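You operate a simulated robot arm through the tools that you are given. There is no shell and no other tool. Be economical: measure what you need, move in short steps, check, and stop when the job is done.

The job below is to be done with a simulated two-armed robot. You get a single attempt, and the scene is never put back.

JOB
Bring the hoist down, lift the bar, load the black tray of white shoes and send it up.
Fine: DOWN button; yellow bar wide open, and lower it again before the UP button.
Where things are to end (x, y in the base frame): black tray within 60 mm of [740, -620].
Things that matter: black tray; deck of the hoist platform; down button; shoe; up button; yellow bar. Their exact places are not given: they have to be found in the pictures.

It is judged by the outcome, as a careful person would: the job done as asked, and still so three seconds after it is handed in. It fails if anything else is knocked over, pushed out of place, dropped, spilled or broken.

ROBOT AND FRAMES
Two 7-joint arms with fingered hands on one trunk, on a base that drives. Base frame: it is fixed to the floor where the robot stands at the start and does not move with it; the origin is under the middle of the robot, x ahead of it, y to its left, z up. Lengths are in mm, angles in rad, forces in N, time in s.
The left shoulder is at the start at [40, 184, 1245], the right one opposite. With the tool pointing down near the work surface each hand reaches from about 100 to 780 mm from the robot's upright axis, wherever it stands, measured 20 degrees to its own side. Places, roughly: black tray [0, -1750, 750]; deck of the hoist platform [700, -600, 2700]; down button [500, 0, 1000]; shoe [0, -1750, 750]; up button [400, 0, 1000]; yellow bar [400, -700, 1000]. Payload 4 kg a hand.
Tool frame (each hand has its own): the origin (TCP) lies between the finger pads and is the grasp point; the fingertips stand 26 mm ahead of it; z points along the fingers, y is the line along which they close. The gripper opens to 132 mm. The gripper's body begins 73 mm behind the TCP. The gripper is a hand of 3 fingers: y runs from the thumb to the fingers, the wrist lies at [0, 0, -224] in the tool frame, and closing takes about 1.5 s.
Orientation is told as [roll, pitch, yaw] about the base's x, y, z axes, in that order, counted from this pose: with the fingers straight down and closing along the base's y, the tool's x points along the base's -x, its y along +y and its z along -z.

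CONTROLS
- The arms move only by the tool drive_tool. It takes "left_motion", "right_motion" or both (then of equal length, played together; a hand with none holds still); each is a list of rows, each a list of 7 numbers: the turn, a rotation vector about the base's x, y, z in units of 6 degrees (1.0 is 6 degrees), then the shift along the base's x, y, z in units of 25 mm (1.0 is 25 mm), then the gripper command, from -1 (fully open) to 1 (shut), values between in proportion. In form: [[wx, wy, wz, x, y, z, gripper], ...]. A call has 1 to 8 rows; each row shifts and turns the commanded pose from where the row before left it. A call with a number of a shift or a turn outside -1 to 1 is refused whole. Each row takes 0.2 s and may step no farther than 50 mm and 0.15 rad from the row before; otherwise, or with a gripper value out of range, the whole call is refused. A pose out of reach is approached as far as the arm can. The call stops where the force on the tool passes 60 N (or 10 N more than at its start, if that is more) or the arm is blocked; 0.2 s more then pass. The fingers move at their own pace (about 72 mm/s each) and stop on an object; they squeeze with about 33 N. The grip force told is the motor's: it shows also when the fingers shut on nothing. Time passes only in rows, and 0.2 s behind the last, so rows that do not move let the fingers close. It gives the time, the measured TCP pose, the force on the tool (base axes), the opening and the grip force at its end, in the units of the frame above (readings bear some noise), with the torque about the TCP (base axes, N m) and any sound that the robot's microphone picked up.
- Cameras (640 x 400 px; columns grow to the right, rows downward): "scene" is now at [144.3, -52.6, 1510.4]; the picture's right is [-0.44, -0.90, 0.04], its down [-0.28, 0.09, -0.96] and it looks along [0.86, -0.43, -0.29] (base axes); focal length 214 px, centre (320, 200). "left" rides on the left gripper at [-62, 3, -92] in its tool frame; the picture's right is [-0.05, -1.00, 0.00], its down [0.83, -0.04, -0.55] and it looks along [0.55, -0.03, 0.83] (tool axes); focal length 230 px, centre (320, 200). "right" rides on the right gripper at [62, 3, -92] in its tool frame; the picture's right is [-0.05, 1.00, 0.00], its down [-0.83, -0.04, -0.56] and it looks along [-0.55, -0.03, 0.83] (tool axes); focal length 230 px, centre (320, 200).
- snapshot(camera): a new picture of that camera. It takes no simulated time.
- slide_trunk(by): slides the trunk up (or, below 0, down) by that many mm; the arms and the scene camera ride with it, the base frame stays. It gives what a move gives, with no picture.
- roll_base(legs): drives the robot by 1 to 6 legs, each [ahead, left, turn to the left] in mm, mm and rad, along the robot's own axes; the way and the turn of a leg run together, so that a leg with both is an arc; at most 1500 mm and 3.142 rad a leg. The arms and the cameras ride along, it lands a little off, and it stops where it bumps. It gives what a move gives.
- hand_shape(shape, hand): the hand has 3 fingers and takes this shape, open, in about a second: jaw (thumb against the fingers, like two jaws); tri (thumb and two fingers); tip (a fingertip pinch); poke (one finger out to press); point (the index stretched); flat (the hand flat); cup (the hand cupped); fist (a fist). The gripper value then closes the fingers along that shape, each until it touches; the sizes above hold for jaw. It gives what a move gives, with no picture.
- pan_tilt(pan, tilt): turns the head with the scene camera to pan (to the left, within 1.501 rad either way) and tilt (down, from -0.506 to 1.204), counted from straight ahead of the robot. It gives what a move gives.
- point_at(camera, pixels): for up to 12 pixels [column, row] of the newest picture of that camera ("zoom" is the newest enlarged one), the place [x, y, z] in the base frame of the surface seen there, good to about 2 mm, but the place of the scene camera against the robot may be out by one fixed shift of up to 25 mm in any direction. It takes no simulated time.
- inspect(camera, box): a new picture of the part [left, top, right, bottom] of that camera's present view, enlarged. It takes no simulated time.
- sign_off(): hands the job in; it is judged then, once.

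Keep the steps short. Do not move on a guess: measure, check each grasp and each placing, and mend mistakes. In all there are 80 turns and 62 pictures (those below and enlarged ones count). Leave the grippers open and the arms clear of the work at the hand-in unless told otherwise, and finish with a single line.

The tools are called after "Request:" by a JSON object that holds its "op" and its "data". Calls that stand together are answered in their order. drive_tool: Moves the arms, as the interface text tells. Its arguments: {"type":"object","properties":{"left_motion":{"type":"array","items":{"type":"array","items":{"type":"number"}}},"right_motion":{"type":"array","items":{"type":"array","items":{"type":"number"}}}},"required":[]} The other tools are called the same way: slide_trunk (by) slides the trunk up or down; hand_shape (shape, hand) gives the hand a shape; roll_base (legs) drives the base; pan_tilt (pan, tilt) turns the head that bears the scene camera; snapshot (camera) takes a picture; point_at (camera, pixels) gives the place of the surface under pixels of a picture; inspect (camera, box) takes an enlarged picture of a part of a camera's view; sign_off () hands the job in.

At the start:

```text
t: 0.0
left_tcp_pos: [333.1, -62.3, 1505.4]
left_tcp_rot: [-0.002, 0.0, 0.001]
left_contact_force: [0.8, 1.1, -0.5]
left_wrist_torque: [0.0, 0.0, -0.03]
left_finger_gap: 132.0
left_grip_force: 0.0
left_shape: jaw
right_tcp_pos: [322.8, -463.0, 1409.6]
right_tcp_rot: [0.0, 0.0, 0.0]
right_contact_force: [0.3, -0.8, 0.2]
right_wrist_torque: [0.01, -0.01, -0.02]
right_finger_gap: 132.2
right_grip_force: 0.0
right_shape: jaw
trunk travel left (down, up): [-275.0, 187.0]
robot x, y, heading: [-1.2, 1.5, 0.001]
head pan, tilt: [-0.454, 0.215]
```

scene: 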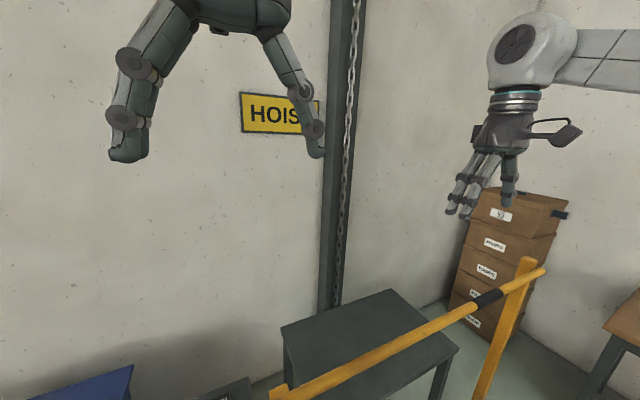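
right: 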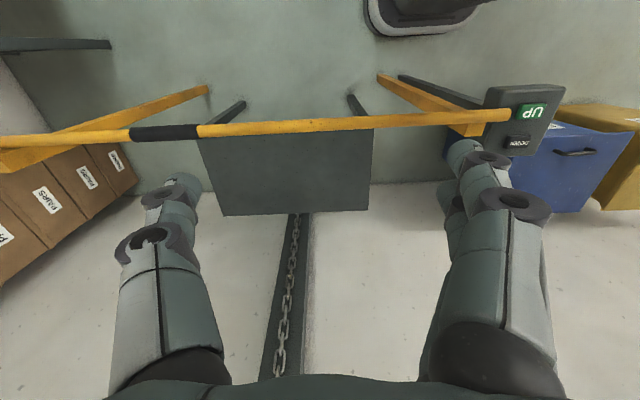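
left: 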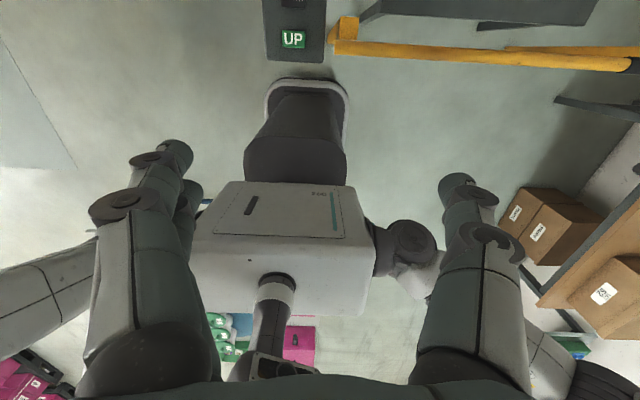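

The button box shows in the right picture near (525,115) and the bar at about row 125. I'll measure them, then turn the head to look at the box.

Request:
{"op": "point_at", "data": {"camera": "right", "pixels": [[532, 111], [519, 141], [550, 95], [500, 115], [400, 120], [300, 126], [165, 133], [20, 141], [285, 180], [215, 150], [360, 150], [485, 130]]}}

Request:
{"op": "pan_tilt", "data": {"pan": -0.3, "tilt": 0.8}}

Request:
{"op": "snapshot", "data": {"camera": "scene"}}

```text
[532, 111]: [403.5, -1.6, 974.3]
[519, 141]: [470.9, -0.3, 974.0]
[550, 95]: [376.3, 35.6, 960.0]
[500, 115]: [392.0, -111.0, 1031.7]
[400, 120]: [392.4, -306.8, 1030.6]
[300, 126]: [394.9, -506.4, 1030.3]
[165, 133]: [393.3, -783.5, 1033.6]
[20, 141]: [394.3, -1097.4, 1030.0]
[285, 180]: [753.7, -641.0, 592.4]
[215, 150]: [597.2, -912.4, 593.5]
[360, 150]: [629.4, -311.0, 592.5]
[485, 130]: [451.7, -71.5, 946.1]
```

```text
t: 1.0
left_tcp_pos: [333.3, -61.6, 1505.7]
left_tcp_rot: [-0.003, -0.001, 0.001]
left_contact_force: [-0.2, -0.5, -0.8]
left_wrist_torque: [0.0, -0.01, -0.02]
left_finger_gap: 131.8
left_grip_force: 0.0
left_shape: jaw
right_tcp_pos: [323.0, -462.7, 1409.7]
right_tcp_rot: [0.0, 0.0, 0.001]
right_contact_force: [0.3, 0.2, 0.4]
right_wrist_torque: [-0.01, 0.0, 0.0]
right_finger_gap: 131.9
right_grip_force: 0.0
right_shape: jaw
trunk travel left (down, up): [-275.0, 187.0]
robot x, y, heading: [-2.4, 4.8, -0.0]
head pan, tilt: [-0.3, 0.799]
```

```text
58 pictures are left
```

scene: 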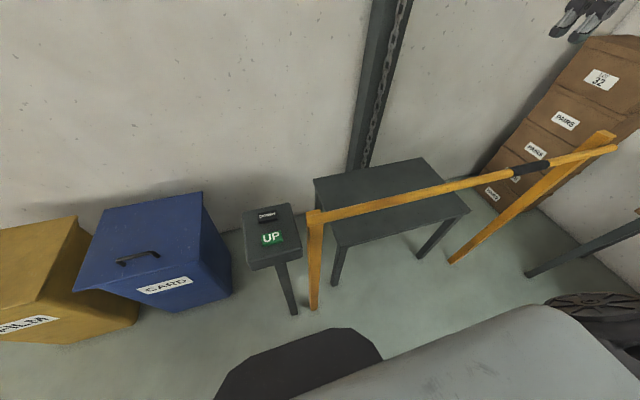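

Request:
{"op": "inspect", "data": {"camera": "scene", "box": [230, 180, 350, 255]}}

Request:
{"op": "inspect", "data": {"camera": "scene", "box": [480, 110, 640, 210]}}

Request:
{"op": "pan_tilt", "data": {"pan": -1.5, "tilt": 0.4}}

Request:
{"op": "snapshot", "data": {"camera": "scene"}}

Request:
{"op": "pan_tilt", "data": {"pan": -0.6, "tilt": -0.5}}

Request:
{"op": "snapshot", "data": {"camera": "scene"}}

```text
5.33 times, centred on (290, 218) of scene
```

zoom: 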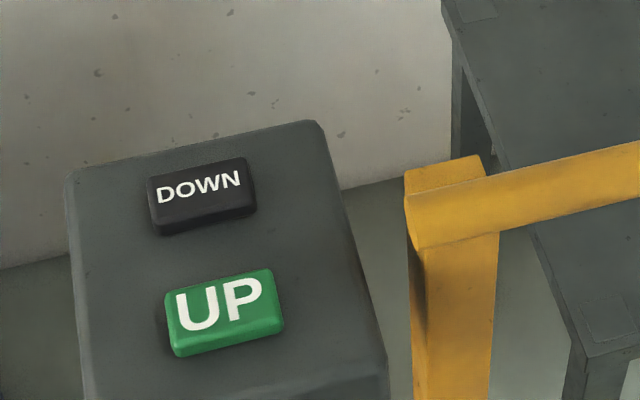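

```text
4.00 times, centred on (560, 160) of scene
```

zoom: 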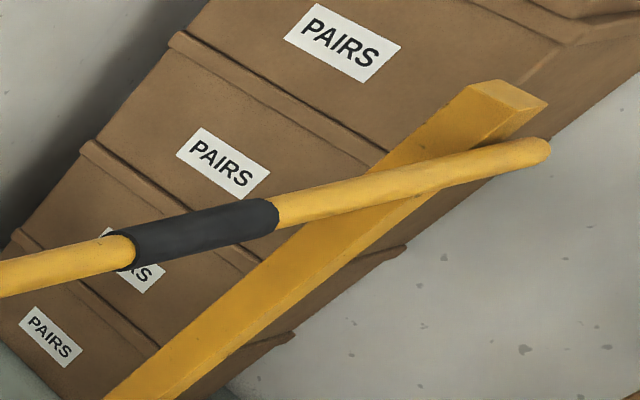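

```text
t: 2.4
left_tcp_pos: [333.0, -61.0, 1506.2]
left_tcp_rot: [-0.002, 0.001, 0.0]
left_contact_force: [0.3, 0.2, -0.7]
left_wrist_torque: [0.01, -0.03, 0.01]
left_finger_gap: 131.9
left_grip_force: 0.1
left_shape: jaw
right_tcp_pos: [322.0, -461.7, 1410.4]
right_tcp_rot: [0.001, 0.0, 0.001]
right_contact_force: [-0.3, 1.1, 0.9]
right_wrist_torque: [-0.01, 0.0, 0.03]
right_finger_gap: 132.0
right_grip_force: 0.1
right_shape: jaw
trunk travel left (down, up): [-275.0, 187.0]
robot x, y, heading: [-1.1, 1.9, -0.001]
head pan, tilt: [-1.499, 0.4]
```

```text
55 pictures are left
```

scene: 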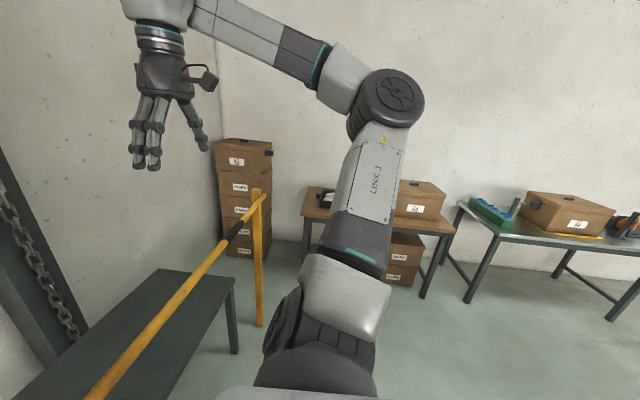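

```text
t: 3.6
left_tcp_pos: [332.7, -61.5, 1505.1]
left_tcp_rot: [-0.003, 0.001, 0.0]
left_contact_force: [-0.3, -0.1, -0.3]
left_wrist_torque: [-0.01, -0.04, 0.01]
left_finger_gap: 131.8
left_grip_force: 0.0
left_shape: jaw
right_tcp_pos: [321.7, -464.1, 1410.2]
right_tcp_rot: [0.0, 0.0, 0.0]
right_contact_force: [-0.4, -0.7, -0.6]
right_wrist_torque: [0.07, -0.01, 0.02]
right_finger_gap: 132.1
right_grip_force: 0.0
right_shape: jaw
trunk travel left (down, up): [-275.0, 187.0]
robot x, y, heading: [1.9, 0.4, 0.007]
head pan, tilt: [-0.6, -0.499]
```

```text
54 pictures are left
```

scene: 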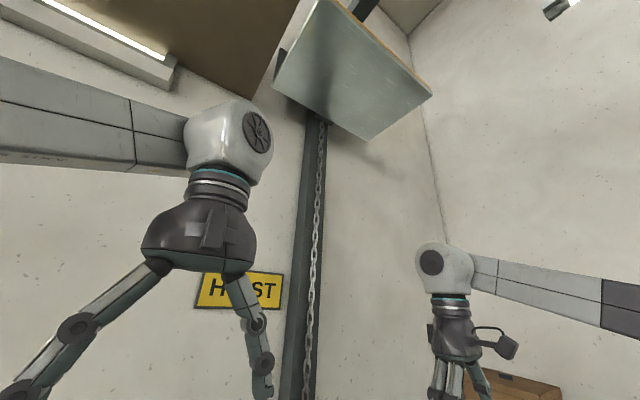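

DOWN is near [471, 0, 974], UP near [403, 0, 974]. The bar runs from a post at y≈-90 to a far post at y≈-1090, with a black grip around y=-783. I'll shape the left hand to poke and move it above DOWN.

Request:
{"op": "hand_shape", "data": {"shape": "poke", "hand": "left"}}

Request:
{"op": "drive_tool", "data": {"left_motion": [[0, 0, 0, 1, 0.5, -1, -1], [0, 0, 0, 1, 0.5, -1, -1], [0, 0, 0, 1, 0.5, -1, -1], [0, 0, 0, 1, 0.5, -1, -1], [0, 0, 0, 1, 0.5, -1, -1], [0, 0, 0, 0.5, 0, -1, -1], [0, 0, 0, 0, 0, -1, -1], [0, 0, 0, 0, 0, -1, -1]]}}

Request:
{"op": "drive_tool", "data": {"left_motion": [[0, 0, 0, 0, 0, -1, -1], [0, 0, 0, 0, 0, -1, -1], [0, 0, 0, 0, 0, -1, -1], [0, 0, 0, 0, 0, -1, -1], [0, 0, 0, 0, 0, -1, -1]]}}

Request:
{"op": "snapshot", "data": {"camera": "left"}}

Request:
{"op": "pan_tilt", "data": {"pan": -0.1, "tilt": 0.7}}

Request:
{"op": "snapshot", "data": {"camera": "scene"}}

```text
t: 4.5
left_tcp_pos: [333.9, -61.4, 1505.4]
left_tcp_rot: [-0.003, -0.001, 0.004]
left_contact_force: [-0.2, -0.1, -0.3]
left_wrist_torque: [-0.02, -0.01, 0.01]
left_finger_gap: 0.0
left_grip_force: 0.0
left_shape: poke
right_tcp_pos: [322.7, -463.0, 1408.9]
right_tcp_rot: [0.0, 0.001, -0.001]
right_contact_force: [0.4, 0.7, 0.0]
right_wrist_torque: [-0.01, 0.02, 0.0]
right_finger_gap: 131.9
right_grip_force: 0.1
right_shape: jaw
trunk travel left (down, up): [-275.0, 187.0]
robot x, y, heading: [1.7, -1.2, 0.002]
head pan, tilt: [-0.6, -0.499]
```

```text
t: 6.3
left_tcp_pos: [470.6, 2.9, 1305.1]
left_tcp_rot: [-0.002, -0.001, 0.003]
left_contact_force: [0.5, 0.4, 0.9]
left_wrist_torque: [0.01, 0.01, -0.01]
left_finger_gap: 0.1
left_grip_force: 0.0
left_shape: poke
right_tcp_pos: [324.1, -462.6, 1409.4]
right_tcp_rot: [0.002, 0.0, -0.001]
right_contact_force: [0.1, 0.1, 0.2]
right_wrist_torque: [0.02, 0.04, 0.01]
right_finger_gap: 132.0
right_grip_force: 0.1
right_shape: jaw
trunk travel left (down, up): [-275.0, 187.0]
robot x, y, heading: [-1.3, 1.2, 0.002]
head pan, tilt: [-0.6, -0.499]
```

```text
t: 7.5
left_tcp_pos: [471.9, 0.4, 1181.8]
left_tcp_rot: [-0.002, 0.001, 0.002]
left_contact_force: [0.3, 0.0, -0.2]
left_wrist_torque: [-0.04, -0.01, 0.0]
left_finger_gap: 0.0
left_grip_force: 0.1
left_shape: poke
right_tcp_pos: [321.9, -462.7, 1409.6]
right_tcp_rot: [0.0, -0.001, 0.0]
right_contact_force: [-0.4, 0.8, -0.4]
right_wrist_torque: [0.0, 0.02, -0.01]
right_finger_gap: 132.0
right_grip_force: 0.1
right_shape: jaw
trunk travel left (down, up): [-275.0, 187.0]
robot x, y, heading: [-0.5, -2.3, -0.002]
head pan, tilt: [-0.6, -0.499]
```

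```text
53 pictures are left
```

left: 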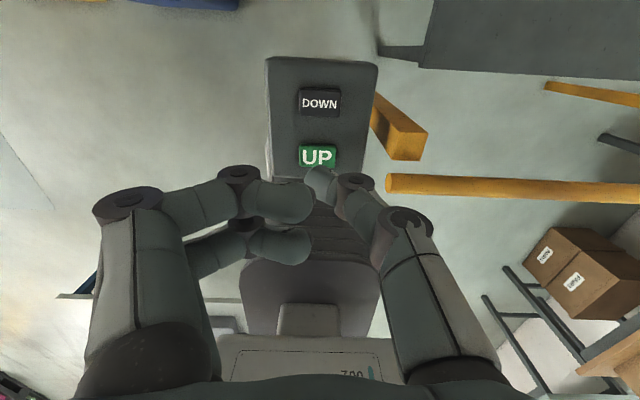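

```text
t: 8.9
left_tcp_pos: [472.0, 0.5, 1180.7]
left_tcp_rot: [-0.001, 0.0, 0.001]
left_contact_force: [-0.6, -0.9, -0.5]
left_wrist_torque: [-0.03, -0.01, 0.04]
left_finger_gap: 0.0
left_grip_force: 0.0
left_shape: poke
right_tcp_pos: [323.1, -463.2, 1410.6]
right_tcp_rot: [0.0, -0.001, 0.001]
right_contact_force: [0.3, 0.1, -0.5]
right_wrist_torque: [-0.01, -0.03, -0.03]
right_finger_gap: 132.0
right_grip_force: 0.1
right_shape: jaw
trunk travel left (down, up): [-275.0, 187.0]
robot x, y, heading: [0.5, -0.5, -0.0]
head pan, tilt: [-0.099, 0.7]
```

```text
52 pictures are left
```

scene: 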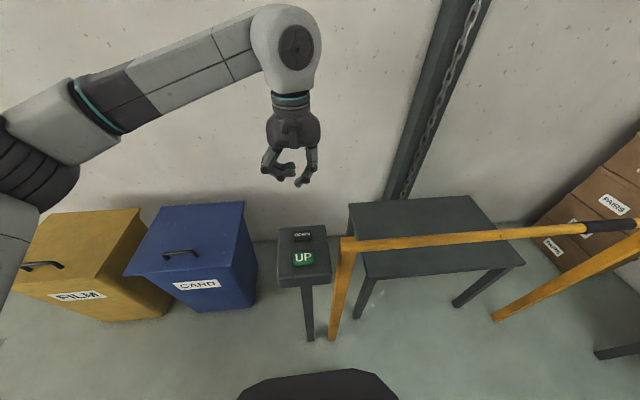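

Request:
{"op": "point_at", "data": {"camera": "left", "pixels": [[318, 180], [312, 172], [325, 190], [290, 200], [295, 247], [320, 103], [318, 155], [390, 185]]}}

Request:
{"op": "inspect", "data": {"camera": "scene", "box": [240, 90, 340, 190]}}

Request:
{"op": "point_at", "data": {"camera": "scene", "pixels": [[301, 182], [303, 178], [282, 177], [302, 235], [304, 257]]}}

```text
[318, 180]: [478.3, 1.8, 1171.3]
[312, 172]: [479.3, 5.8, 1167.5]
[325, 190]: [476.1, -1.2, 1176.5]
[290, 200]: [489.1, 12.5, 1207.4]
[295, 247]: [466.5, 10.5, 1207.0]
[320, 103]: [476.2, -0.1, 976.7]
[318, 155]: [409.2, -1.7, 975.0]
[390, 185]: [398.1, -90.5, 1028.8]
```

```text
4.00 times, centred on (290, 140) of scene
```

zoom: 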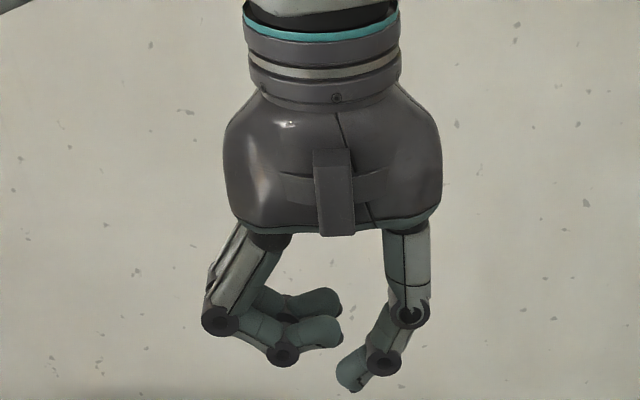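

```text
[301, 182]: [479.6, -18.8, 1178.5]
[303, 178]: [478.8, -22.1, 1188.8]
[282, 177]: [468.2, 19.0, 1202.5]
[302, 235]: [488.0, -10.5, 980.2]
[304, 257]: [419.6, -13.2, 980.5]
```

The thumb tip pokes about 18 mm below the TCP, straight over DOWN. I'll go down 160 mm, then press slowly.

Request:
{"op": "drive_tool", "data": {"left_motion": [[0, 0, 0, 0, 0.1, -1, -1], [0, 0, 0, 0, 0.1, -1, -1], [0, 0, 0, 0, 0, -1, -1], [0, 0, 0, 0, 0, -1, -1], [0, 0, 0, 0, 0, -1, -1], [0, 0, 0, 0, 0, -1, -1], [0, 0, 0, 0, 0, -0.5, -1]]}}

Request:
{"op": "drive_tool", "data": {"left_motion": [[0, 0, 0, 0, 0, -0.25, -1], [0, 0, 0, 0, 0, -0.25, -1], [0, 0, 0, 0, 0, -0.25, -1], [0, 0, 0, 0, 0, -0.25, -1]]}}

```text
t: 10.5
left_tcp_pos: [470.7, 6.2, 1017.8]
left_tcp_rot: [0.0, 0.0, 0.002]
left_contact_force: [-0.3, 0.3, -0.5]
left_wrist_torque: [0.02, 0.02, 0.0]
left_finger_gap: 0.0
left_grip_force: 0.1
left_shape: poke
right_tcp_pos: [323.5, -462.8, 1409.7]
right_tcp_rot: [0.0, 0.001, 0.001]
right_contact_force: [-0.4, -0.8, 0.8]
right_wrist_torque: [-0.03, 0.0, -0.01]
right_finger_gap: 132.0
right_grip_force: 0.0
right_shape: jaw
trunk travel left (down, up): [-275.0, 187.0]
robot x, y, heading: [2.0, 0.6, -0.002]
head pan, tilt: [-0.099, 0.7]
```

```text
t: 11.5
left_tcp_pos: [470.8, 5.5, 994.6]
left_tcp_rot: [-0.002, 0.001, 0.001]
left_contact_force: [0.8, -0.8, 7.0]
left_wrist_torque: [-0.06, -0.03, -0.01]
left_finger_gap: 0.1
left_grip_force: 0.0
left_shape: poke
right_tcp_pos: [321.8, -463.1, 1410.7]
right_tcp_rot: [-0.002, 0.0, -0.001]
right_contact_force: [0.0, 0.0, 0.6]
right_wrist_torque: [0.01, -0.02, -0.01]
right_finger_gap: 131.7
right_grip_force: 0.1
right_shape: jaw
trunk travel left (down, up): [-275.0, 187.0]
robot x, y, heading: [-1.3, 2.5, -0.004]
head pan, tilt: [-0.099, 0.7]
heard: click
```

A click was heard. I'll hold a second, then look for the platform moving.

Request:
{"op": "drive_tool", "data": {"left_motion": [[0, 0, 0, 0, 0, 0, -1], [0, 0, 0, 0, 0, 0, -1], [0, 0, 0, 0, 0, 0, -1], [0, 0, 0, 0, 0, 0, -1], [0, 0, 0, 0, 0, 0, -1]]}}

Request:
{"op": "pan_tilt", "data": {"pan": -0.6, "tilt": -0.3}}

Request:
{"op": "snapshot", "data": {"camera": "scene"}}

```text
t: 12.7
left_tcp_pos: [469.3, 6.9, 994.2]
left_tcp_rot: [-0.004, -0.003, 0.001]
left_contact_force: [4.2, -2.8, 12.7]
left_wrist_torque: [-0.06, -0.1, 0.02]
left_finger_gap: 0.0
left_grip_force: 0.0
left_shape: poke
right_tcp_pos: [322.6, -463.8, 1409.5]
right_tcp_rot: [0.0, -0.001, 0.0]
right_contact_force: [-1.2, -0.4, -0.9]
right_wrist_torque: [0.02, 0.03, -0.07]
right_finger_gap: 131.9
right_grip_force: 0.0
right_shape: jaw
trunk travel left (down, up): [-275.0, 187.0]
robot x, y, heading: [0.5, -2.3, -0.002]
head pan, tilt: [-0.099, 0.7]
```

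```text
t: 14.0
left_tcp_pos: [470.8, 6.0, 992.9]
left_tcp_rot: [-0.001, -0.001, 0.002]
left_contact_force: [5.2, -3.3, 13.5]
left_wrist_torque: [-0.06, -0.14, 0.02]
left_finger_gap: 0.0
left_grip_force: 0.1
left_shape: poke
right_tcp_pos: [320.8, -464.1, 1409.8]
right_tcp_rot: [0.0, -0.001, 0.0]
right_contact_force: [0.1, -1.3, -0.4]
right_wrist_torque: [0.02, -0.01, 0.04]
right_finger_gap: 132.0
right_grip_force: 0.1
right_shape: jaw
trunk travel left (down, up): [-275.0, 187.0]
robot x, y, heading: [-0.8, -2.5, 0.0]
head pan, tilt: [-0.6, -0.3]
```

```text
50 pictures are left
```

scene: 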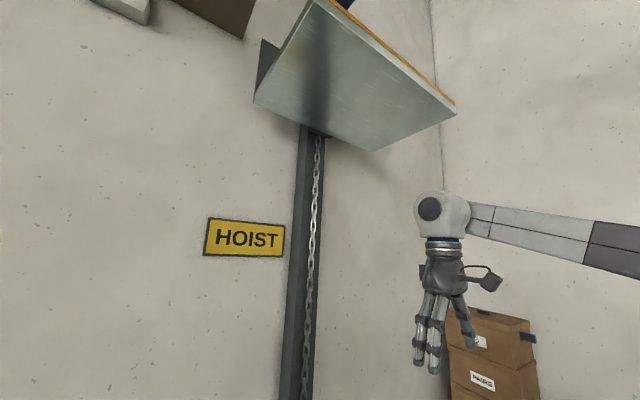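

The platform appears lower. I'll check the height now, then release the button and see whether it goes on.

Request:
{"op": "point_at", "data": {"camera": "scene", "pixels": [[375, 145], [330, 80], [440, 105]]}}

Request:
{"op": "drive_tool", "data": {"left_motion": [[0, 0, 0, 0, 0, 0.8, -1], [0, 0, 0, 0, 0, 0.8, -1], [0, 0, 0, 0, 0, 0.8, -1]]}}

Request:
{"op": "snapshot", "data": {"camera": "scene"}}

Request:
{"op": "drive_tool", "data": {"left_motion": [[0, 0, 0, 0, 0, 0, -1], [0, 0, 0, 0, 0, 0, -1], [0, 0, 0, 0, 0, 0, -1], [0, 0, 0, 0, 0, 0, -1], [0, 0, 0, 0, 0, 0, -1], [0, 0, 0, 0, 0, 0, -1]]}}

Request:
{"op": "snapshot", "data": {"camera": "scene"}}

```text
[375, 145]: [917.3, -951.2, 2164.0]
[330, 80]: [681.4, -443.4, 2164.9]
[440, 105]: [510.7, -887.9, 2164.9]
```

```text
t: 14.8
left_tcp_pos: [470.2, 7.2, 1053.6]
left_tcp_rot: [0.002, 0.0, 0.001]
left_contact_force: [-0.2, -0.5, 0.5]
left_wrist_torque: [0.0, -0.02, 0.01]
left_finger_gap: 0.0
left_grip_force: 0.1
left_shape: poke
right_tcp_pos: [323.3, -463.1, 1411.0]
right_tcp_rot: [0.0, -0.002, 0.0]
right_contact_force: [0.5, 0.8, 0.2]
right_wrist_torque: [0.03, 0.0, 0.0]
right_finger_gap: 131.7
right_grip_force: 0.1
right_shape: jaw
trunk travel left (down, up): [-275.0, 187.0]
robot x, y, heading: [-1.1, -1.3, 0.001]
head pan, tilt: [-0.6, -0.3]
```

```text
49 pictures are left
```

scene: 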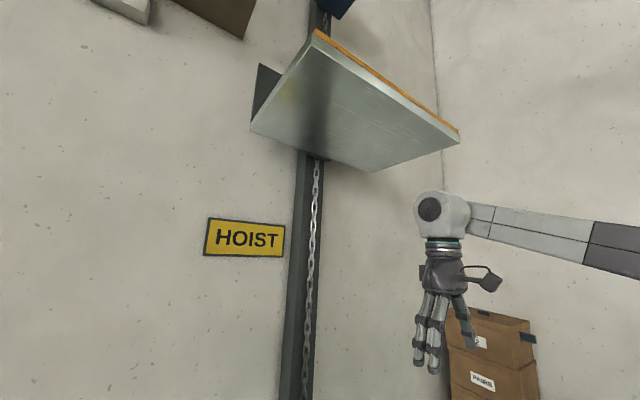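

```text
t: 16.2
left_tcp_pos: [470.5, 6.0, 1054.2]
left_tcp_rot: [-0.001, -0.001, 0.003]
left_contact_force: [0.0, 0.1, 0.9]
left_wrist_torque: [0.01, -0.01, 0.01]
left_finger_gap: 0.0
left_grip_force: 0.1
left_shape: poke
right_tcp_pos: [322.4, -464.0, 1409.8]
right_tcp_rot: [0.0, 0.001, 0.001]
right_contact_force: [-0.5, -0.1, 0.6]
right_wrist_torque: [-0.03, 0.01, -0.01]
right_finger_gap: 131.8
right_grip_force: 0.1
right_shape: jaw
trunk travel left (down, up): [-275.0, 187.0]
robot x, y, heading: [0.0, -0.7, 0.001]
head pan, tilt: [-0.6, -0.3]
```

```text
48 pictures are left
```

scene: 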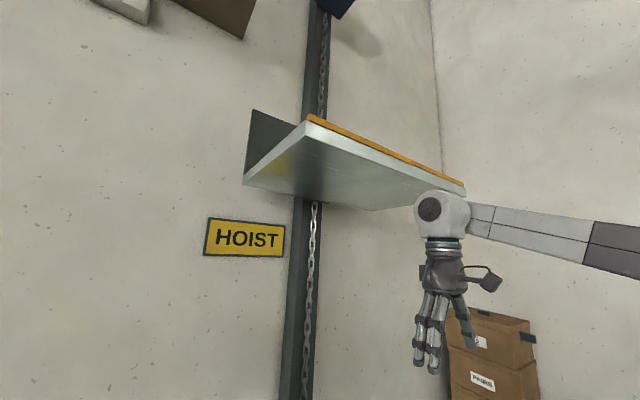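

The hoist keeps coming by itself. I'll draw the left hand up and back clear of the posts while it descends.

Request:
{"op": "drive_tool", "data": {"left_motion": [[0, 0, 0, 0, 0, 1, -1], [0, 0, 0, 0, 0, 1, -1], [0, 0, 0, 0, 0, 1, -1], [0, 0, 0, -1, 0, 1, -1], [0, 0, 0, -1, 0.5, 0, -1], [0, 0, 0, -1, 0.5, 0, -1], [0, 0, 0, -1, 0.5, 0, -1], [0, 0, 0, -1, 0.5, 0, -1]]}}

Request:
{"op": "drive_tool", "data": {"left_motion": [[0, 0, 0, -1, 1, 0.5, -1], [0, 0, 0, -0.5, 1, 0.5, -1], [0, 0, 0, 0, 1, 0.5, -1], [0, 0, 0, 0, 1, 0.5, -1], [0, 0, 0, 0, 1, 0.5, -1], [0, 0, 0, 0, 1, 0, -1], [0, 0, 0, 0, 0.5, 0, -1], [0, 0, 0, 0, 0.5, 0, -1]]}}

Request:
{"op": "pan_tilt", "data": {"pan": -0.7, "tilt": 0.45}}

Request:
{"op": "snapshot", "data": {"camera": "scene"}}

```text
t: 18.0
left_tcp_pos: [344.9, 57.1, 1153.5]
left_tcp_rot: [-0.001, -0.002, 0.002]
left_contact_force: [0.6, 0.0, -0.7]
left_wrist_torque: [-0.04, -0.02, -0.03]
left_finger_gap: 0.1
left_grip_force: 0.0
left_shape: poke
right_tcp_pos: [321.4, -462.2, 1410.5]
right_tcp_rot: [0.0, -0.001, 0.001]
right_contact_force: [0.3, 1.1, -0.1]
right_wrist_torque: [-0.04, 0.01, -0.02]
right_finger_gap: 132.0
right_grip_force: 0.0
right_shape: jaw
trunk travel left (down, up): [-275.0, 187.0]
robot x, y, heading: [-0.7, 1.5, 0.001]
head pan, tilt: [-0.6, -0.3]
```

```text
t: 19.8
left_tcp_pos: [308.1, 231.1, 1214.9]
left_tcp_rot: [0.001, 0.0, 0.001]
left_contact_force: [0.5, 0.5, -0.5]
left_wrist_torque: [0.0, 0.0, -0.03]
left_finger_gap: 0.0
left_grip_force: 0.0
left_shape: poke
right_tcp_pos: [322.2, -462.8, 1410.5]
right_tcp_rot: [0.001, 0.0, 0.0]
right_contact_force: [0.2, 0.1, -0.3]
right_wrist_torque: [-0.01, 0.0, 0.0]
right_finger_gap: 131.9
right_grip_force: 0.0
right_shape: jaw
trunk travel left (down, up): [-275.0, 187.0]
robot x, y, heading: [-1.7, 1.0, -0.002]
head pan, tilt: [-0.6, -0.3]
```

```text
t: 20.9
left_tcp_pos: [308.1, 230.9, 1215.8]
left_tcp_rot: [0.0, -0.001, 0.003]
left_contact_force: [-0.6, 0.7, 0.3]
left_wrist_torque: [0.01, -0.01, -0.01]
left_finger_gap: 0.0
left_grip_force: 0.0
left_shape: poke
right_tcp_pos: [321.0, -463.1, 1409.0]
right_tcp_rot: [0.001, -0.001, 0.0]
right_contact_force: [-0.1, -0.7, 0.6]
right_wrist_torque: [-0.01, -0.02, 0.01]
right_finger_gap: 132.1
right_grip_force: 0.0
right_shape: jaw
trunk travel left (down, up): [-275.0, 187.0]
robot x, y, heading: [2.0, -0.2, 0.002]
head pan, tilt: [-0.7, 0.45]
```

```text
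47 pictures are left
```

scene: 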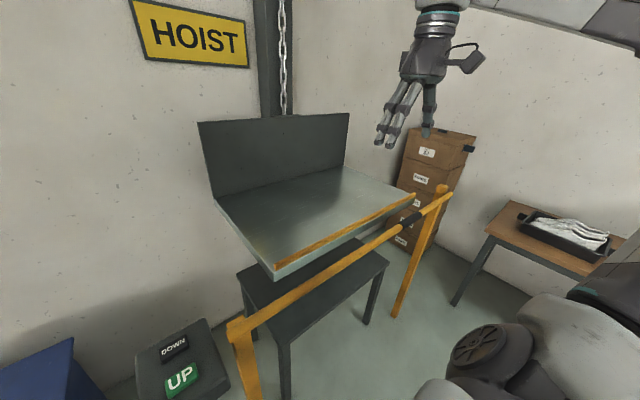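

The platform is nearly down; the tray of shoes is visible on the wooden table at right. I'll drive 500 mm to the right and raise the trunk, to face the bar's grip.

Request:
{"op": "roll_base", "data": {"legs": [[0, -500, 0]]}}

Request:
{"op": "slide_trunk", "data": {"by": 120}}

Request:
{"op": "snapshot", "data": {"camera": "scene"}}

Request:
{"op": "snapshot", "data": {"camera": "right"}}

```text
t: 23.8
left_tcp_pos: [307.9, -268.8, 1216.0]
left_tcp_rot: [-0.001, -0.001, 0.001]
left_contact_force: [-0.1, -0.3, 0.0]
left_wrist_torque: [-0.03, -0.01, -0.04]
left_finger_gap: 0.3
left_grip_force: 0.0
left_shape: poke
right_tcp_pos: [323.2, -962.7, 1411.6]
right_tcp_rot: [0.0, 0.0, 0.0]
right_contact_force: [0.3, -0.6, -0.1]
right_wrist_torque: [0.01, 0.03, 0.02]
right_finger_gap: 131.9
right_grip_force: 0.1
right_shape: jaw
trunk travel left (down, up): [-275.0, 187.0]
robot x, y, heading: [-0.1, -498.1, 0.005]
head pan, tilt: [-0.7, 0.45]
```

```text
t: 25.3
left_tcp_pos: [308.1, -268.6, 1337.0]
left_tcp_rot: [-0.002, 0.0, 0.001]
left_contact_force: [0.2, -0.4, 1.0]
left_wrist_torque: [-0.01, 0.0, 0.02]
left_finger_gap: 0.0
left_grip_force: 0.1
left_shape: poke
right_tcp_pos: [323.4, -963.3, 1529.7]
right_tcp_rot: [-0.001, -0.001, 0.003]
right_contact_force: [0.4, 0.1, 0.3]
right_wrist_torque: [0.02, 0.04, 0.03]
right_finger_gap: 132.0
right_grip_force: 0.1
right_shape: jaw
trunk travel left (down, up): [-395.0, 67.0]
robot x, y, heading: [-0.6, -501.1, 0.001]
head pan, tilt: [-0.7, 0.45]
```

```text
46 pictures are left
```

scene: 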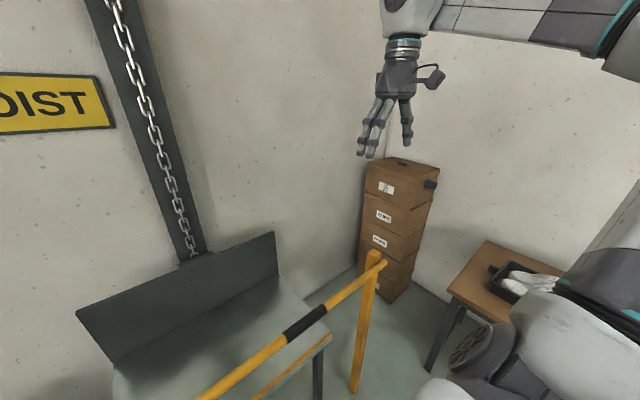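

```text
45 pictures are left
```

right: 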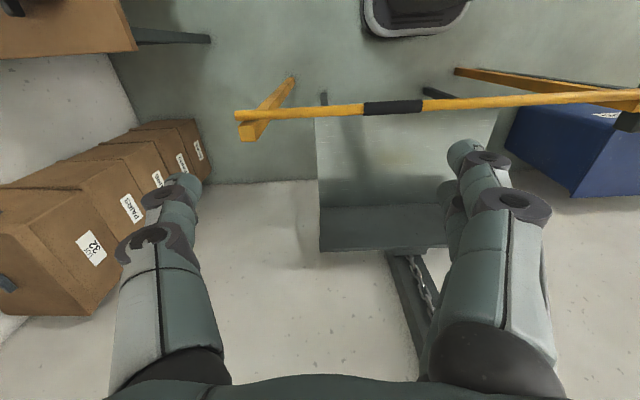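

Request:
{"op": "point_at", "data": {"camera": "right", "pixels": [[370, 109], [395, 107], [418, 106], [238, 116], [255, 130], [350, 125], [350, 190], [470, 125], [330, 190], [380, 235], [323, 115], [345, 160]]}}

Request:
{"op": "inspect", "data": {"camera": "right", "box": [220, 70, 460, 220]}}

```text
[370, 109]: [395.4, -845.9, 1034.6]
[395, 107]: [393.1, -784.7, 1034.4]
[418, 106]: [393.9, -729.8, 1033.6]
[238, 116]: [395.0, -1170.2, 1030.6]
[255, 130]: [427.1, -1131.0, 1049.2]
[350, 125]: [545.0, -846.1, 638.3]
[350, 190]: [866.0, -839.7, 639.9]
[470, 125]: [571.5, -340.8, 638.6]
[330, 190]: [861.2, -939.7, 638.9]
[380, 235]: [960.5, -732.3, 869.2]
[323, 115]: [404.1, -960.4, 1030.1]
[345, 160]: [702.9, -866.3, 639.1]
```

```text
2.67 times, centred on (340, 145) of right
```

zoom: 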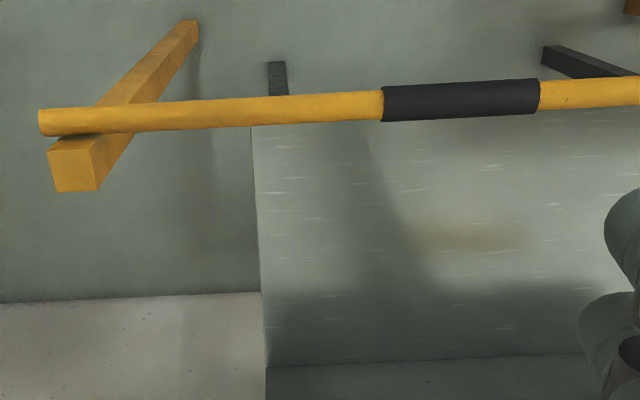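

The deck is down (z≈639) and clear. The bar's grip is at [393, -787, ~1017]. I'll turn the right hand so its fingers point forward with the jaw vertical, while moving across to y≈-787.

Request:
{"op": "drive_tool", "data": {"right_motion": [[0.8, -0.8, -0.8, 0, 0.47, 0, -1], [0.8, -0.8, -0.8, 0, 0.47, 0, -1], [0.8, -0.8, -0.8, 0, 0.47, 0, -1], [0.8, -0.8, -0.8, 0, 0.47, 0, -1], [0.8, -0.8, -0.8, 0, 0.47, 0, -1], [0.8, -0.8, -0.8, 0, 0.47, 0, -1], [0.8, -0.8, -0.8, 0, 0.47, 0, -1]]}}

Request:
{"op": "drive_tool", "data": {"right_motion": [[0.8, -0.8, -0.8, 0, 0.47, -0.5, -1], [0.8, -0.8, -0.8, 0, 0.47, -0.5, -1], [0.8, -0.8, -0.8, 0, 0.47, -0.5, -1], [0.8, -0.8, -0.8, 0, 0.47, -0.5, -1], [0.8, -0.8, -0.8, 0, 0.47, -0.5, -1], [0.8, -0.8, -0.8, 0, 0.47, -0.5, -1], [0.8, -0.8, -0.8, 0, 0.47, -0.5, -1], [0.347, -0.347, -0.347, 0, 0, -0.5, -1]]}}

Request:
{"op": "snapshot", "data": {"camera": "scene"}}

```text
t: 26.9
left_tcp_pos: [306.6, -268.2, 1336.7]
left_tcp_rot: [-0.002, 0.0, 0.001]
left_contact_force: [0.0, -0.1, 0.2]
left_wrist_torque: [0.02, 0.01, 0.04]
left_finger_gap: 0.1
left_grip_force: 0.0
left_shape: poke
right_tcp_pos: [321.2, -879.6, 1530.1]
right_tcp_rot: [0.76, -0.341, -0.76]
right_contact_force: [-0.3, 0.1, -0.2]
right_wrist_torque: [-0.03, -0.03, -0.02]
right_finger_gap: 132.0
right_grip_force: 0.1
right_shape: jaw
trunk travel left (down, up): [-395.0, 67.0]
robot x, y, heading: [2.1, -500.1, 0.001]
head pan, tilt: [-0.7, 0.45]
```

```text
t: 28.7
left_tcp_pos: [308.1, -270.0, 1336.9]
left_tcp_rot: [-0.002, -0.001, 0.002]
left_contact_force: [0.8, 0.0, 0.0]
left_wrist_torque: [0.01, 0.01, 0.03]
left_finger_gap: 0.0
left_grip_force: 0.0
left_shape: poke
right_tcp_pos: [378.4, -906.9, 1493.0]
right_tcp_rot: [1.583, 0.004, -1.541]
right_contact_force: [0.1, -0.2, -0.6]
right_wrist_torque: [-0.03, -0.01, -0.01]
right_finger_gap: 132.0
right_grip_force: 0.0
right_shape: jaw
right hand out of reach, approached as far as the arm can: row 4, 5, 6, 7, 8
trunk travel left (down, up): [-395.0, 67.0]
robot x, y, heading: [-1.2, -498.5, 0.001]
head pan, tilt: [-0.7, 0.45]
```

```text
43 pictures are left
```

scene: 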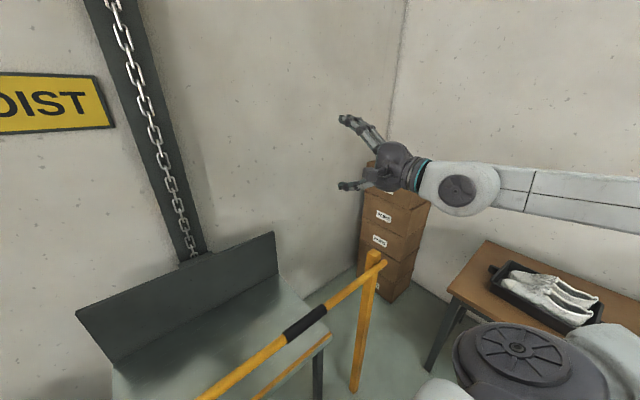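

The hand is turned right but the place wanted was too close to the shoulder. I'll back the base 150 mm, then lower the hand to in front of the bar's grip.

Request:
{"op": "roll_base", "data": {"legs": [[-150, 0, 0]]}}

Request:
{"op": "drive_tool", "data": {"right_motion": [[0, 0, 0, 0.8, 0, -1, -1], [0, 0, 0, 0.8, 0, -1, -1], [0, 0, 0, 0.5, 0, -1, -1], [0, 0, 0, 0, 0, -1, -1], [0, 0, 0, 0, 0, -1, -1], [0, 0, 0, 0, 0, -1, -1], [0, 0, 0, 0, 0, -1, -1], [0, 0, 0, 0, 0, -1, -1]]}}

```text
t: 30.1
left_tcp_pos: [160.5, -269.2, 1335.1]
left_tcp_rot: [0.0, 0.002, 0.0]
left_contact_force: [-0.2, 0.8, -0.2]
left_wrist_torque: [-0.02, 0.02, -0.07]
left_finger_gap: 0.0
left_grip_force: 0.0
left_shape: poke
right_tcp_pos: [231.4, -905.8, 1491.1]
right_tcp_rot: [1.575, 0.003, -1.541]
right_contact_force: [0.1, -0.3, 0.1]
right_wrist_torque: [-0.02, -0.01, -0.01]
right_finger_gap: 131.7
right_grip_force: 0.1
right_shape: jaw
trunk travel left (down, up): [-395.0, 67.0]
robot x, y, heading: [-148.6, -501.1, 0.001]
head pan, tilt: [-0.7, 0.45]
```

```text
t: 31.9
left_tcp_pos: [159.5, -269.9, 1335.7]
left_tcp_rot: [-0.002, 0.001, 0.0]
left_contact_force: [0.5, 0.8, 0.3]
left_wrist_torque: [-0.02, 0.01, -0.03]
left_finger_gap: 0.0
left_grip_force: 0.0
left_shape: poke
right_tcp_pos: [279.6, -907.1, 1293.5]
right_tcp_rot: [1.58, 0.005, -1.541]
right_contact_force: [-0.3, -0.6, -0.2]
right_wrist_torque: [0.0, 0.01, -0.01]
right_finger_gap: 132.1
right_grip_force: 0.1
right_shape: jaw
trunk travel left (down, up): [-395.0, 67.0]
robot x, y, heading: [-150.6, -501.6, -0.007]
head pan, tilt: [-0.7, 0.45]
```

Request:
{"op": "drive_tool", "data": {"right_motion": [[0, 0, 0, 0, 0.6, -1, -1], [0, 0, 0, 0, 0.6, -1, -1], [0, 0, 0, 0, 0.6, -1, -1], [0, 0, 0, 0, 0.6, -1, -1], [0, 0, 0, 0, 0.6, -1, -1], [0, 0, 0, 0, 0.6, -1, -1], [0, 0, 0, 0, 0.6, -1, -1], [0, 0, 0, 0, 0.6, -1, -1]]}}

Request:
{"op": "drive_tool", "data": {"right_motion": [[0, 0, 0, 0.6, 0, -1, -1], [0, 0, 0, 0.6, 0, -1, -1], [0, 0, 0, 0.6, 0, -1, -1], [0, 0, 0, 0, 0, -0.05, -1]]}}

Request:
{"op": "snapshot", "data": {"camera": "right"}}

Request:
{"op": "snapshot", "data": {"camera": "scene"}}

```text
t: 33.7
left_tcp_pos: [159.8, -269.5, 1335.5]
left_tcp_rot: [-0.003, 0.002, -0.001]
left_contact_force: [0.0, -0.3, -0.1]
left_wrist_torque: [-0.01, -0.01, 0.01]
left_finger_gap: 0.0
left_grip_force: 0.0
left_shape: poke
right_tcp_pos: [281.0, -785.9, 1092.1]
right_tcp_rot: [1.579, 0.002, -1.544]
right_contact_force: [0.7, -0.2, 0.8]
right_wrist_torque: [-0.02, 0.01, 0.03]
right_finger_gap: 131.8
right_grip_force: 0.2
right_shape: jaw
trunk travel left (down, up): [-395.0, 67.0]
robot x, y, heading: [-150.6, -498.7, -0.005]
head pan, tilt: [-0.7, 0.45]
```

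```text
t: 34.7
left_tcp_pos: [158.4, -270.2, 1335.0]
left_tcp_rot: [-0.003, 0.0, 0.0]
left_contact_force: [-0.5, -0.2, -0.9]
left_wrist_torque: [-0.02, -0.03, -0.02]
left_finger_gap: 0.0
left_grip_force: 0.0
left_shape: poke
right_tcp_pos: [325.4, -785.8, 1016.6]
right_tcp_rot: [1.579, 0.004, -1.542]
right_contact_force: [0.4, 1.0, 0.1]
right_wrist_torque: [-0.03, -0.02, 0.01]
right_finger_gap: 131.7
right_grip_force: 0.0
right_shape: jaw
trunk travel left (down, up): [-395.0, 67.0]
robot x, y, heading: [-152.4, -502.8, -0.002]
head pan, tilt: [-0.7, 0.45]
```

```text
42 pictures are left
```

right: 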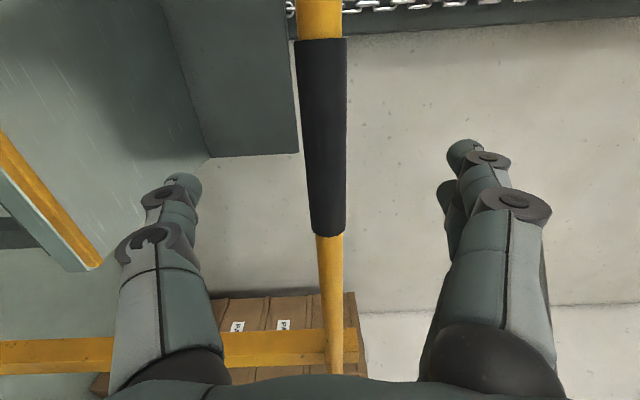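

```text
41 pictures are left
```

scene: 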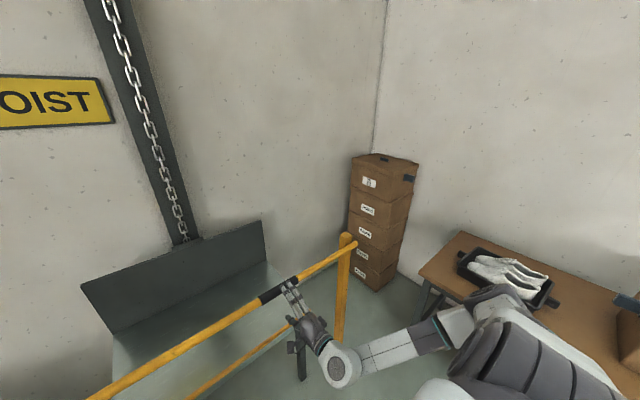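

The bar's black grip lies centred between the fingers (column ~321). I'll advance 66 mm and close.

Request:
{"op": "drive_tool", "data": {"right_motion": [[0, 0, 0, 0.9, 0, 0, -1], [0, 0, 0, 0.9, 0, 0, -1], [0, 0, 0, 0.84, 0, 0, -1]]}}

Request:
{"op": "drive_tool", "data": {"right_motion": [[0, 0, 0, 0, 0, 0, 1], [0, 0, 0, 0, 0, 0, 1], [0, 0, 0, 0, 0, 0, 1], [0, 0, 0, 0, 0, 0, 1], [0, 0, 0, 0, 0, 0, 1], [0, 0, 0, 0, 0, 0, 1], [0, 0, 0, 0, 0, 0, 1], [0, 0, 0, 0, 0, 0, 1]]}}

```text
t: 35.5
left_tcp_pos: [159.7, -270.1, 1334.9]
left_tcp_rot: [-0.002, 0.001, -0.002]
left_contact_force: [0.1, -0.7, 0.0]
left_wrist_torque: [-0.03, 0.0, -0.01]
left_finger_gap: 0.1
left_grip_force: 0.1
left_shape: poke
right_tcp_pos: [391.4, -784.7, 1015.0]
right_tcp_rot: [1.578, 0.003, -1.542]
right_contact_force: [-0.4, 0.6, -0.6]
right_wrist_torque: [0.01, 0.01, -0.02]
right_finger_gap: 132.0
right_grip_force: 0.0
right_shape: jaw
trunk travel left (down, up): [-395.0, 67.0]
robot x, y, heading: [-150.4, -499.6, 0.001]
head pan, tilt: [-0.7, 0.45]
```

```text
t: 37.3
left_tcp_pos: [160.3, -268.7, 1335.8]
left_tcp_rot: [-0.001, 0.002, -0.001]
left_contact_force: [-0.8, 0.1, -0.1]
left_wrist_torque: [-0.01, -0.01, -0.01]
left_finger_gap: 0.1
left_grip_force: 0.0
left_shape: poke
right_tcp_pos: [391.0, -785.6, 1016.2]
right_tcp_rot: [1.579, 0.003, -1.543]
right_contact_force: [10.7, 1.6, 1.1]
right_wrist_torque: [0.0, -0.08, 0.0]
right_finger_gap: 18.4
right_grip_force: 33.6
right_shape: jaw
trunk travel left (down, up): [-395.0, 67.0]
robot x, y, heading: [-153.8, -499.8, -0.002]
head pan, tilt: [-0.7, 0.45]
```

Request:
{"op": "snapshot", "data": {"camera": "right"}}

Request:
{"op": "inspect", "data": {"camera": "scene", "box": [240, 260, 360, 340]}}

```text
40 pictures are left
```

right: 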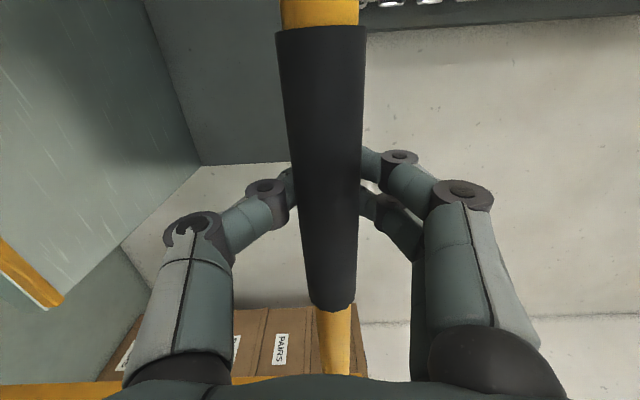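

```text
5.00 times, centred on (300, 300) of scene
```

zoom: 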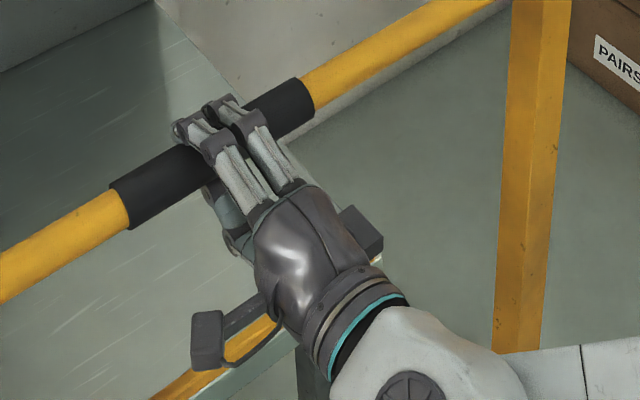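

The fingers enclose the grip fully (gap reading 18, 33 N). The bar's other end is at the left post (y≈-95), so I'll lift along an arc of about 690 mm radius, rolling with it; first 8°.

Request:
{"op": "drive_tool", "data": {"right_motion": [[-0.333, 0, 0, 0, 0.017, 0.963, 1], [-0.333, 0, 0, 0, 0.05, 0.963, 1], [-0.333, 0, 0, 0, 0.085, 0.957, 1], [-0.333, 0, 0, 0, 0.116, 0.957, 1]]}}

Request:
{"op": "snapshot", "data": {"camera": "scene"}}

```text
t: 38.3
left_tcp_pos: [162.8, -279.7, 1336.9]
left_tcp_rot: [0.005, 0.004, -0.001]
left_contact_force: [0.6, 0.2, -0.5]
left_wrist_torque: [0.02, -0.03, -0.01]
left_finger_gap: 0.0
left_grip_force: 0.1
left_shape: poke
right_tcp_pos: [393.9, -792.6, 1108.3]
right_tcp_rot: [1.568, -0.131, -1.555]
right_contact_force: [13.7, -35.6, -10.3]
right_wrist_torque: [1.11, 0.37, -0.6]
right_finger_gap: 16.4
right_grip_force: 33.0
right_shape: jaw
trunk travel left (down, up): [-395.0, 67.0]
robot x, y, heading: [-151.9, -498.8, -0.008]
head pan, tilt: [-0.7, 0.45]
```

```text
38 pictures are left
```

scene: 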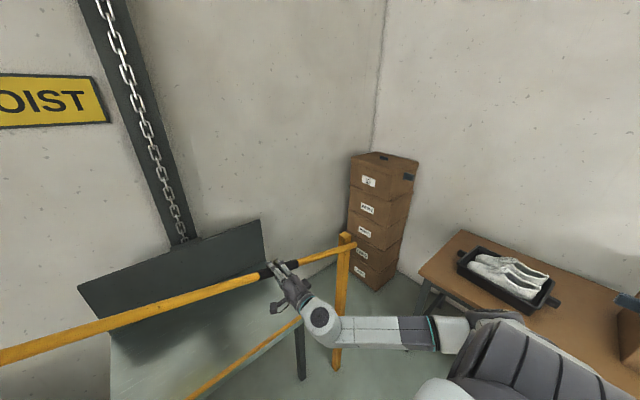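

The sideways pull (-36 N in y) and the picture show the bar's left end rising: it pivots at the far (right) post, y≈-1130. I'll set the bar back down along the true arc and re-grip with the opposite roll.

Request:
{"op": "drive_tool", "data": {"right_motion": [[0.333, 0, 0, 0, 0.12, -0.92, 1], [0.333, 0, 0, 0, 0.09, -0.92, 1], [0.333, 0, 0, 0, 0.05, -0.92, 1], [0.333, 0, 0, 0, 0.02, -0.92, 1]]}}

Request:
{"op": "drive_tool", "data": {"right_motion": [[0, 0, 0, 0, 0, 0, -1], [0, 0, 0, 0, 0, 0, -1], [0, 0, 0, 0, 0, 0, -1], [0, 0, 0, 0, 0, 0, -1], [0, 0, 0, 0, 0, 0, -1], [0, 0, 0, 0, 0, 0, -1]]}}

Request:
{"op": "snapshot", "data": {"camera": "right"}}

```text
t: 39.3
left_tcp_pos: [163.0, -272.5, 1335.4]
left_tcp_rot: [0.003, 0.002, 0.003]
left_contact_force: [0.3, 0.8, 0.8]
left_wrist_torque: [-0.01, -0.01, -0.01]
left_finger_gap: 0.3
left_grip_force: 0.0
left_shape: poke
right_tcp_pos: [396.0, -776.9, 1020.1]
right_tcp_rot: [1.579, 0.009, -1.547]
right_contact_force: [27.2, -24.8, -1.6]
right_wrist_torque: [-0.34, -0.03, -0.34]
right_finger_gap: 14.3
right_grip_force: 33.2
right_shape: jaw
trunk travel left (down, up): [-395.0, 67.0]
robot x, y, heading: [-147.9, -505.4, -0.001]
head pan, tilt: [-0.7, 0.45]
```

```text
t: 40.7
left_tcp_pos: [158.3, -271.0, 1335.0]
left_tcp_rot: [0.0, -0.001, -0.001]
left_contact_force: [-0.7, 0.6, -0.1]
left_wrist_torque: [-0.01, 0.01, 0.02]
left_finger_gap: 0.0
left_grip_force: 0.1
left_shape: poke
right_tcp_pos: [391.9, -772.5, 1021.2]
right_tcp_rot: [1.581, 0.004, -1.543]
right_contact_force: [-0.1, 0.6, 0.0]
right_wrist_torque: [0.0, -0.02, 0.03]
right_finger_gap: 131.8
right_grip_force: 0.0
right_shape: jaw
trunk travel left (down, up): [-395.0, 67.0]
robot x, y, heading: [-153.2, -504.0, -0.003]
head pan, tilt: [-0.7, 0.45]
```

```text
37 pictures are left
```

right: 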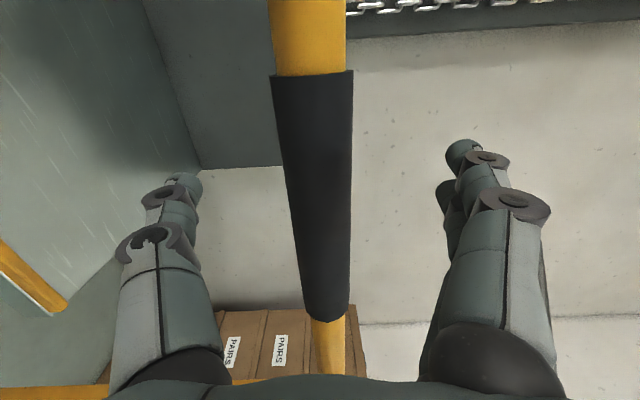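

The bar is back on its rest. I'll withdraw 90 mm and roll the hand by -170° about its own axis so it can turn with the bar.

Request:
{"op": "drive_tool", "data": {"right_motion": [[0, 0, 0, -1, 0, 0, -1], [0, 0, 0, -1, 0, 0, -1], [0, 0, 0, -1, 0, 0, -1], [0, 0, 0, -0.6, 0, 0, -1], [-1, 0, 0, 0, 0, 0, -1], [-1, 0, 0, 0, 0, 0, -1], [-1, 0, 0, 0, 0, 0, -1], [-1, 0, 0, 0, 0, 0, -1]]}}

Request:
{"op": "drive_tool", "data": {"right_motion": [[-1, 0, 0, 0, 0, 0, -1], [-1, 0, 0, 0, 0, 0, -1], [-1, 0, 0, 0, 0, 0, -1], [-1, 0, 0, 0, 0, 0, -1], [-1, 0, 0, 0, 0, 0, -1], [-1, 0, 0, 0, 0, 0, -1], [-1, 0, 0, 0, 0, 0, -1], [-1, 0, 0, 0, 0, 0, -1]]}}

Request:
{"op": "drive_tool", "data": {"right_motion": [[-1, 0, 0, 0, 0, 0, -1], [-1, 0, 0, 0, 0, 0, -1], [-1, 0, 0, 0, 0, 0, -1], [-1, 0, 0, 0, 0, 0, -1], [-1, 0, 0, 0, 0, 0, -1], [-1, 0, 0, 0, 0, 0, -1], [-1, 0, 0, 0, 0, 0, -1], [-1, 0, 0, 0, 0, 0, -1]]}}

Request:
{"op": "drive_tool", "data": {"right_motion": [[-1, 0, 0, 0, 0, 0, -1], [-1, 0, 0, 0, 0, 0, -1], [-1, 0, 0, 0, 0, 0, -1], [-1, 0, 0, 0, 0, 0, -1], [-1, 0, 0, 0, 0, 0, -1], [-1, 0, 0, 0, 0, 0, -1], [-1, 0, 0, 0, 0, 0, -1], [-1, 0, 0, 0, 0, 0, -1]]}}

Request:
{"op": "snapshot", "data": {"camera": "right"}}

```text
t: 42.5
left_tcp_pos: [157.7, -269.3, 1336.6]
left_tcp_rot: [-0.002, 0.0, -0.001]
left_contact_force: [-0.5, 0.0, 0.4]
left_wrist_torque: [0.0, 0.02, -0.03]
left_finger_gap: 0.2
left_grip_force: 0.1
left_shape: poke
right_tcp_pos: [300.5, -772.7, 1019.9]
right_tcp_rot: [1.565, -0.416, -1.54]
right_contact_force: [-0.8, 0.4, -0.3]
right_wrist_torque: [0.0, -0.01, 0.0]
right_finger_gap: 131.6
right_grip_force: 0.0
right_shape: jaw
trunk travel left (down, up): [-395.0, 67.0]
robot x, y, heading: [-147.3, -499.2, -0.002]
head pan, tilt: [-0.7, 0.45]
```

```text
t: 44.3
left_tcp_pos: [158.8, -269.2, 1334.5]
left_tcp_rot: [-0.003, 0.0, 0.0]
left_contact_force: [-0.2, -0.3, 0.3]
left_wrist_torque: [-0.02, 0.02, -0.03]
left_finger_gap: 0.0
left_grip_force: 0.1
left_shape: poke
right_tcp_pos: [299.8, -772.9, 1020.8]
right_tcp_rot: [1.492, -1.254, -1.477]
right_contact_force: [-1.0, -0.3, -0.3]
right_wrist_torque: [0.0, 0.02, -0.01]
right_finger_gap: 131.6
right_grip_force: 0.1
right_shape: jaw
trunk travel left (down, up): [-395.0, 67.0]
robot x, y, heading: [-151.9, -500.3, 0.001]
head pan, tilt: [-0.7, 0.45]
```

```text
t: 46.1
left_tcp_pos: [157.3, -269.2, 1335.0]
left_tcp_rot: [-0.002, -0.001, 0.0]
left_contact_force: [-0.4, 0.2, 0.1]
left_wrist_torque: [-0.03, -0.01, 0.01]
left_finger_gap: 0.4
left_grip_force: 0.1
left_shape: poke
right_tcp_pos: [301.0, -773.4, 1020.4]
right_tcp_rot: [-1.515, -1.048, 1.513]
right_contact_force: [0.4, 0.4, -0.2]
right_wrist_torque: [0.0, 0.03, 0.01]
right_finger_gap: 131.5
right_grip_force: 0.0
right_shape: jaw
trunk travel left (down, up): [-395.0, 67.0]
robot x, y, heading: [-153.1, -500.2, 0.002]
head pan, tilt: [-0.7, 0.45]
```

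```text
t: 47.9
left_tcp_pos: [158.5, -269.4, 1335.4]
left_tcp_rot: [-0.002, 0.0, 0.0]
left_contact_force: [0.0, -0.2, 1.1]
left_wrist_torque: [0.01, -0.01, 0.0]
left_finger_gap: 0.1
left_grip_force: 0.0
left_shape: poke
right_tcp_pos: [301.5, -772.9, 1019.7]
right_tcp_rot: [-1.557, -0.214, 1.542]
right_contact_force: [0.7, -0.1, -0.4]
right_wrist_torque: [-0.04, 0.0, -0.02]
right_finger_gap: 131.9
right_grip_force: 0.0
right_shape: jaw
trunk travel left (down, up): [-395.0, 67.0]
robot x, y, heading: [-148.9, -501.9, -0.001]
head pan, tilt: [-0.7, 0.45]
```

```text
36 pictures are left
```

right: 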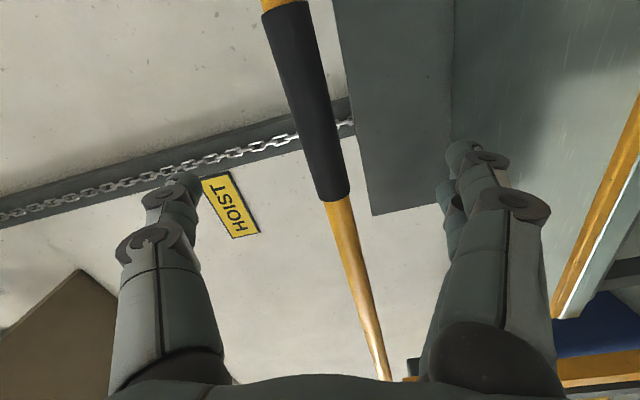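

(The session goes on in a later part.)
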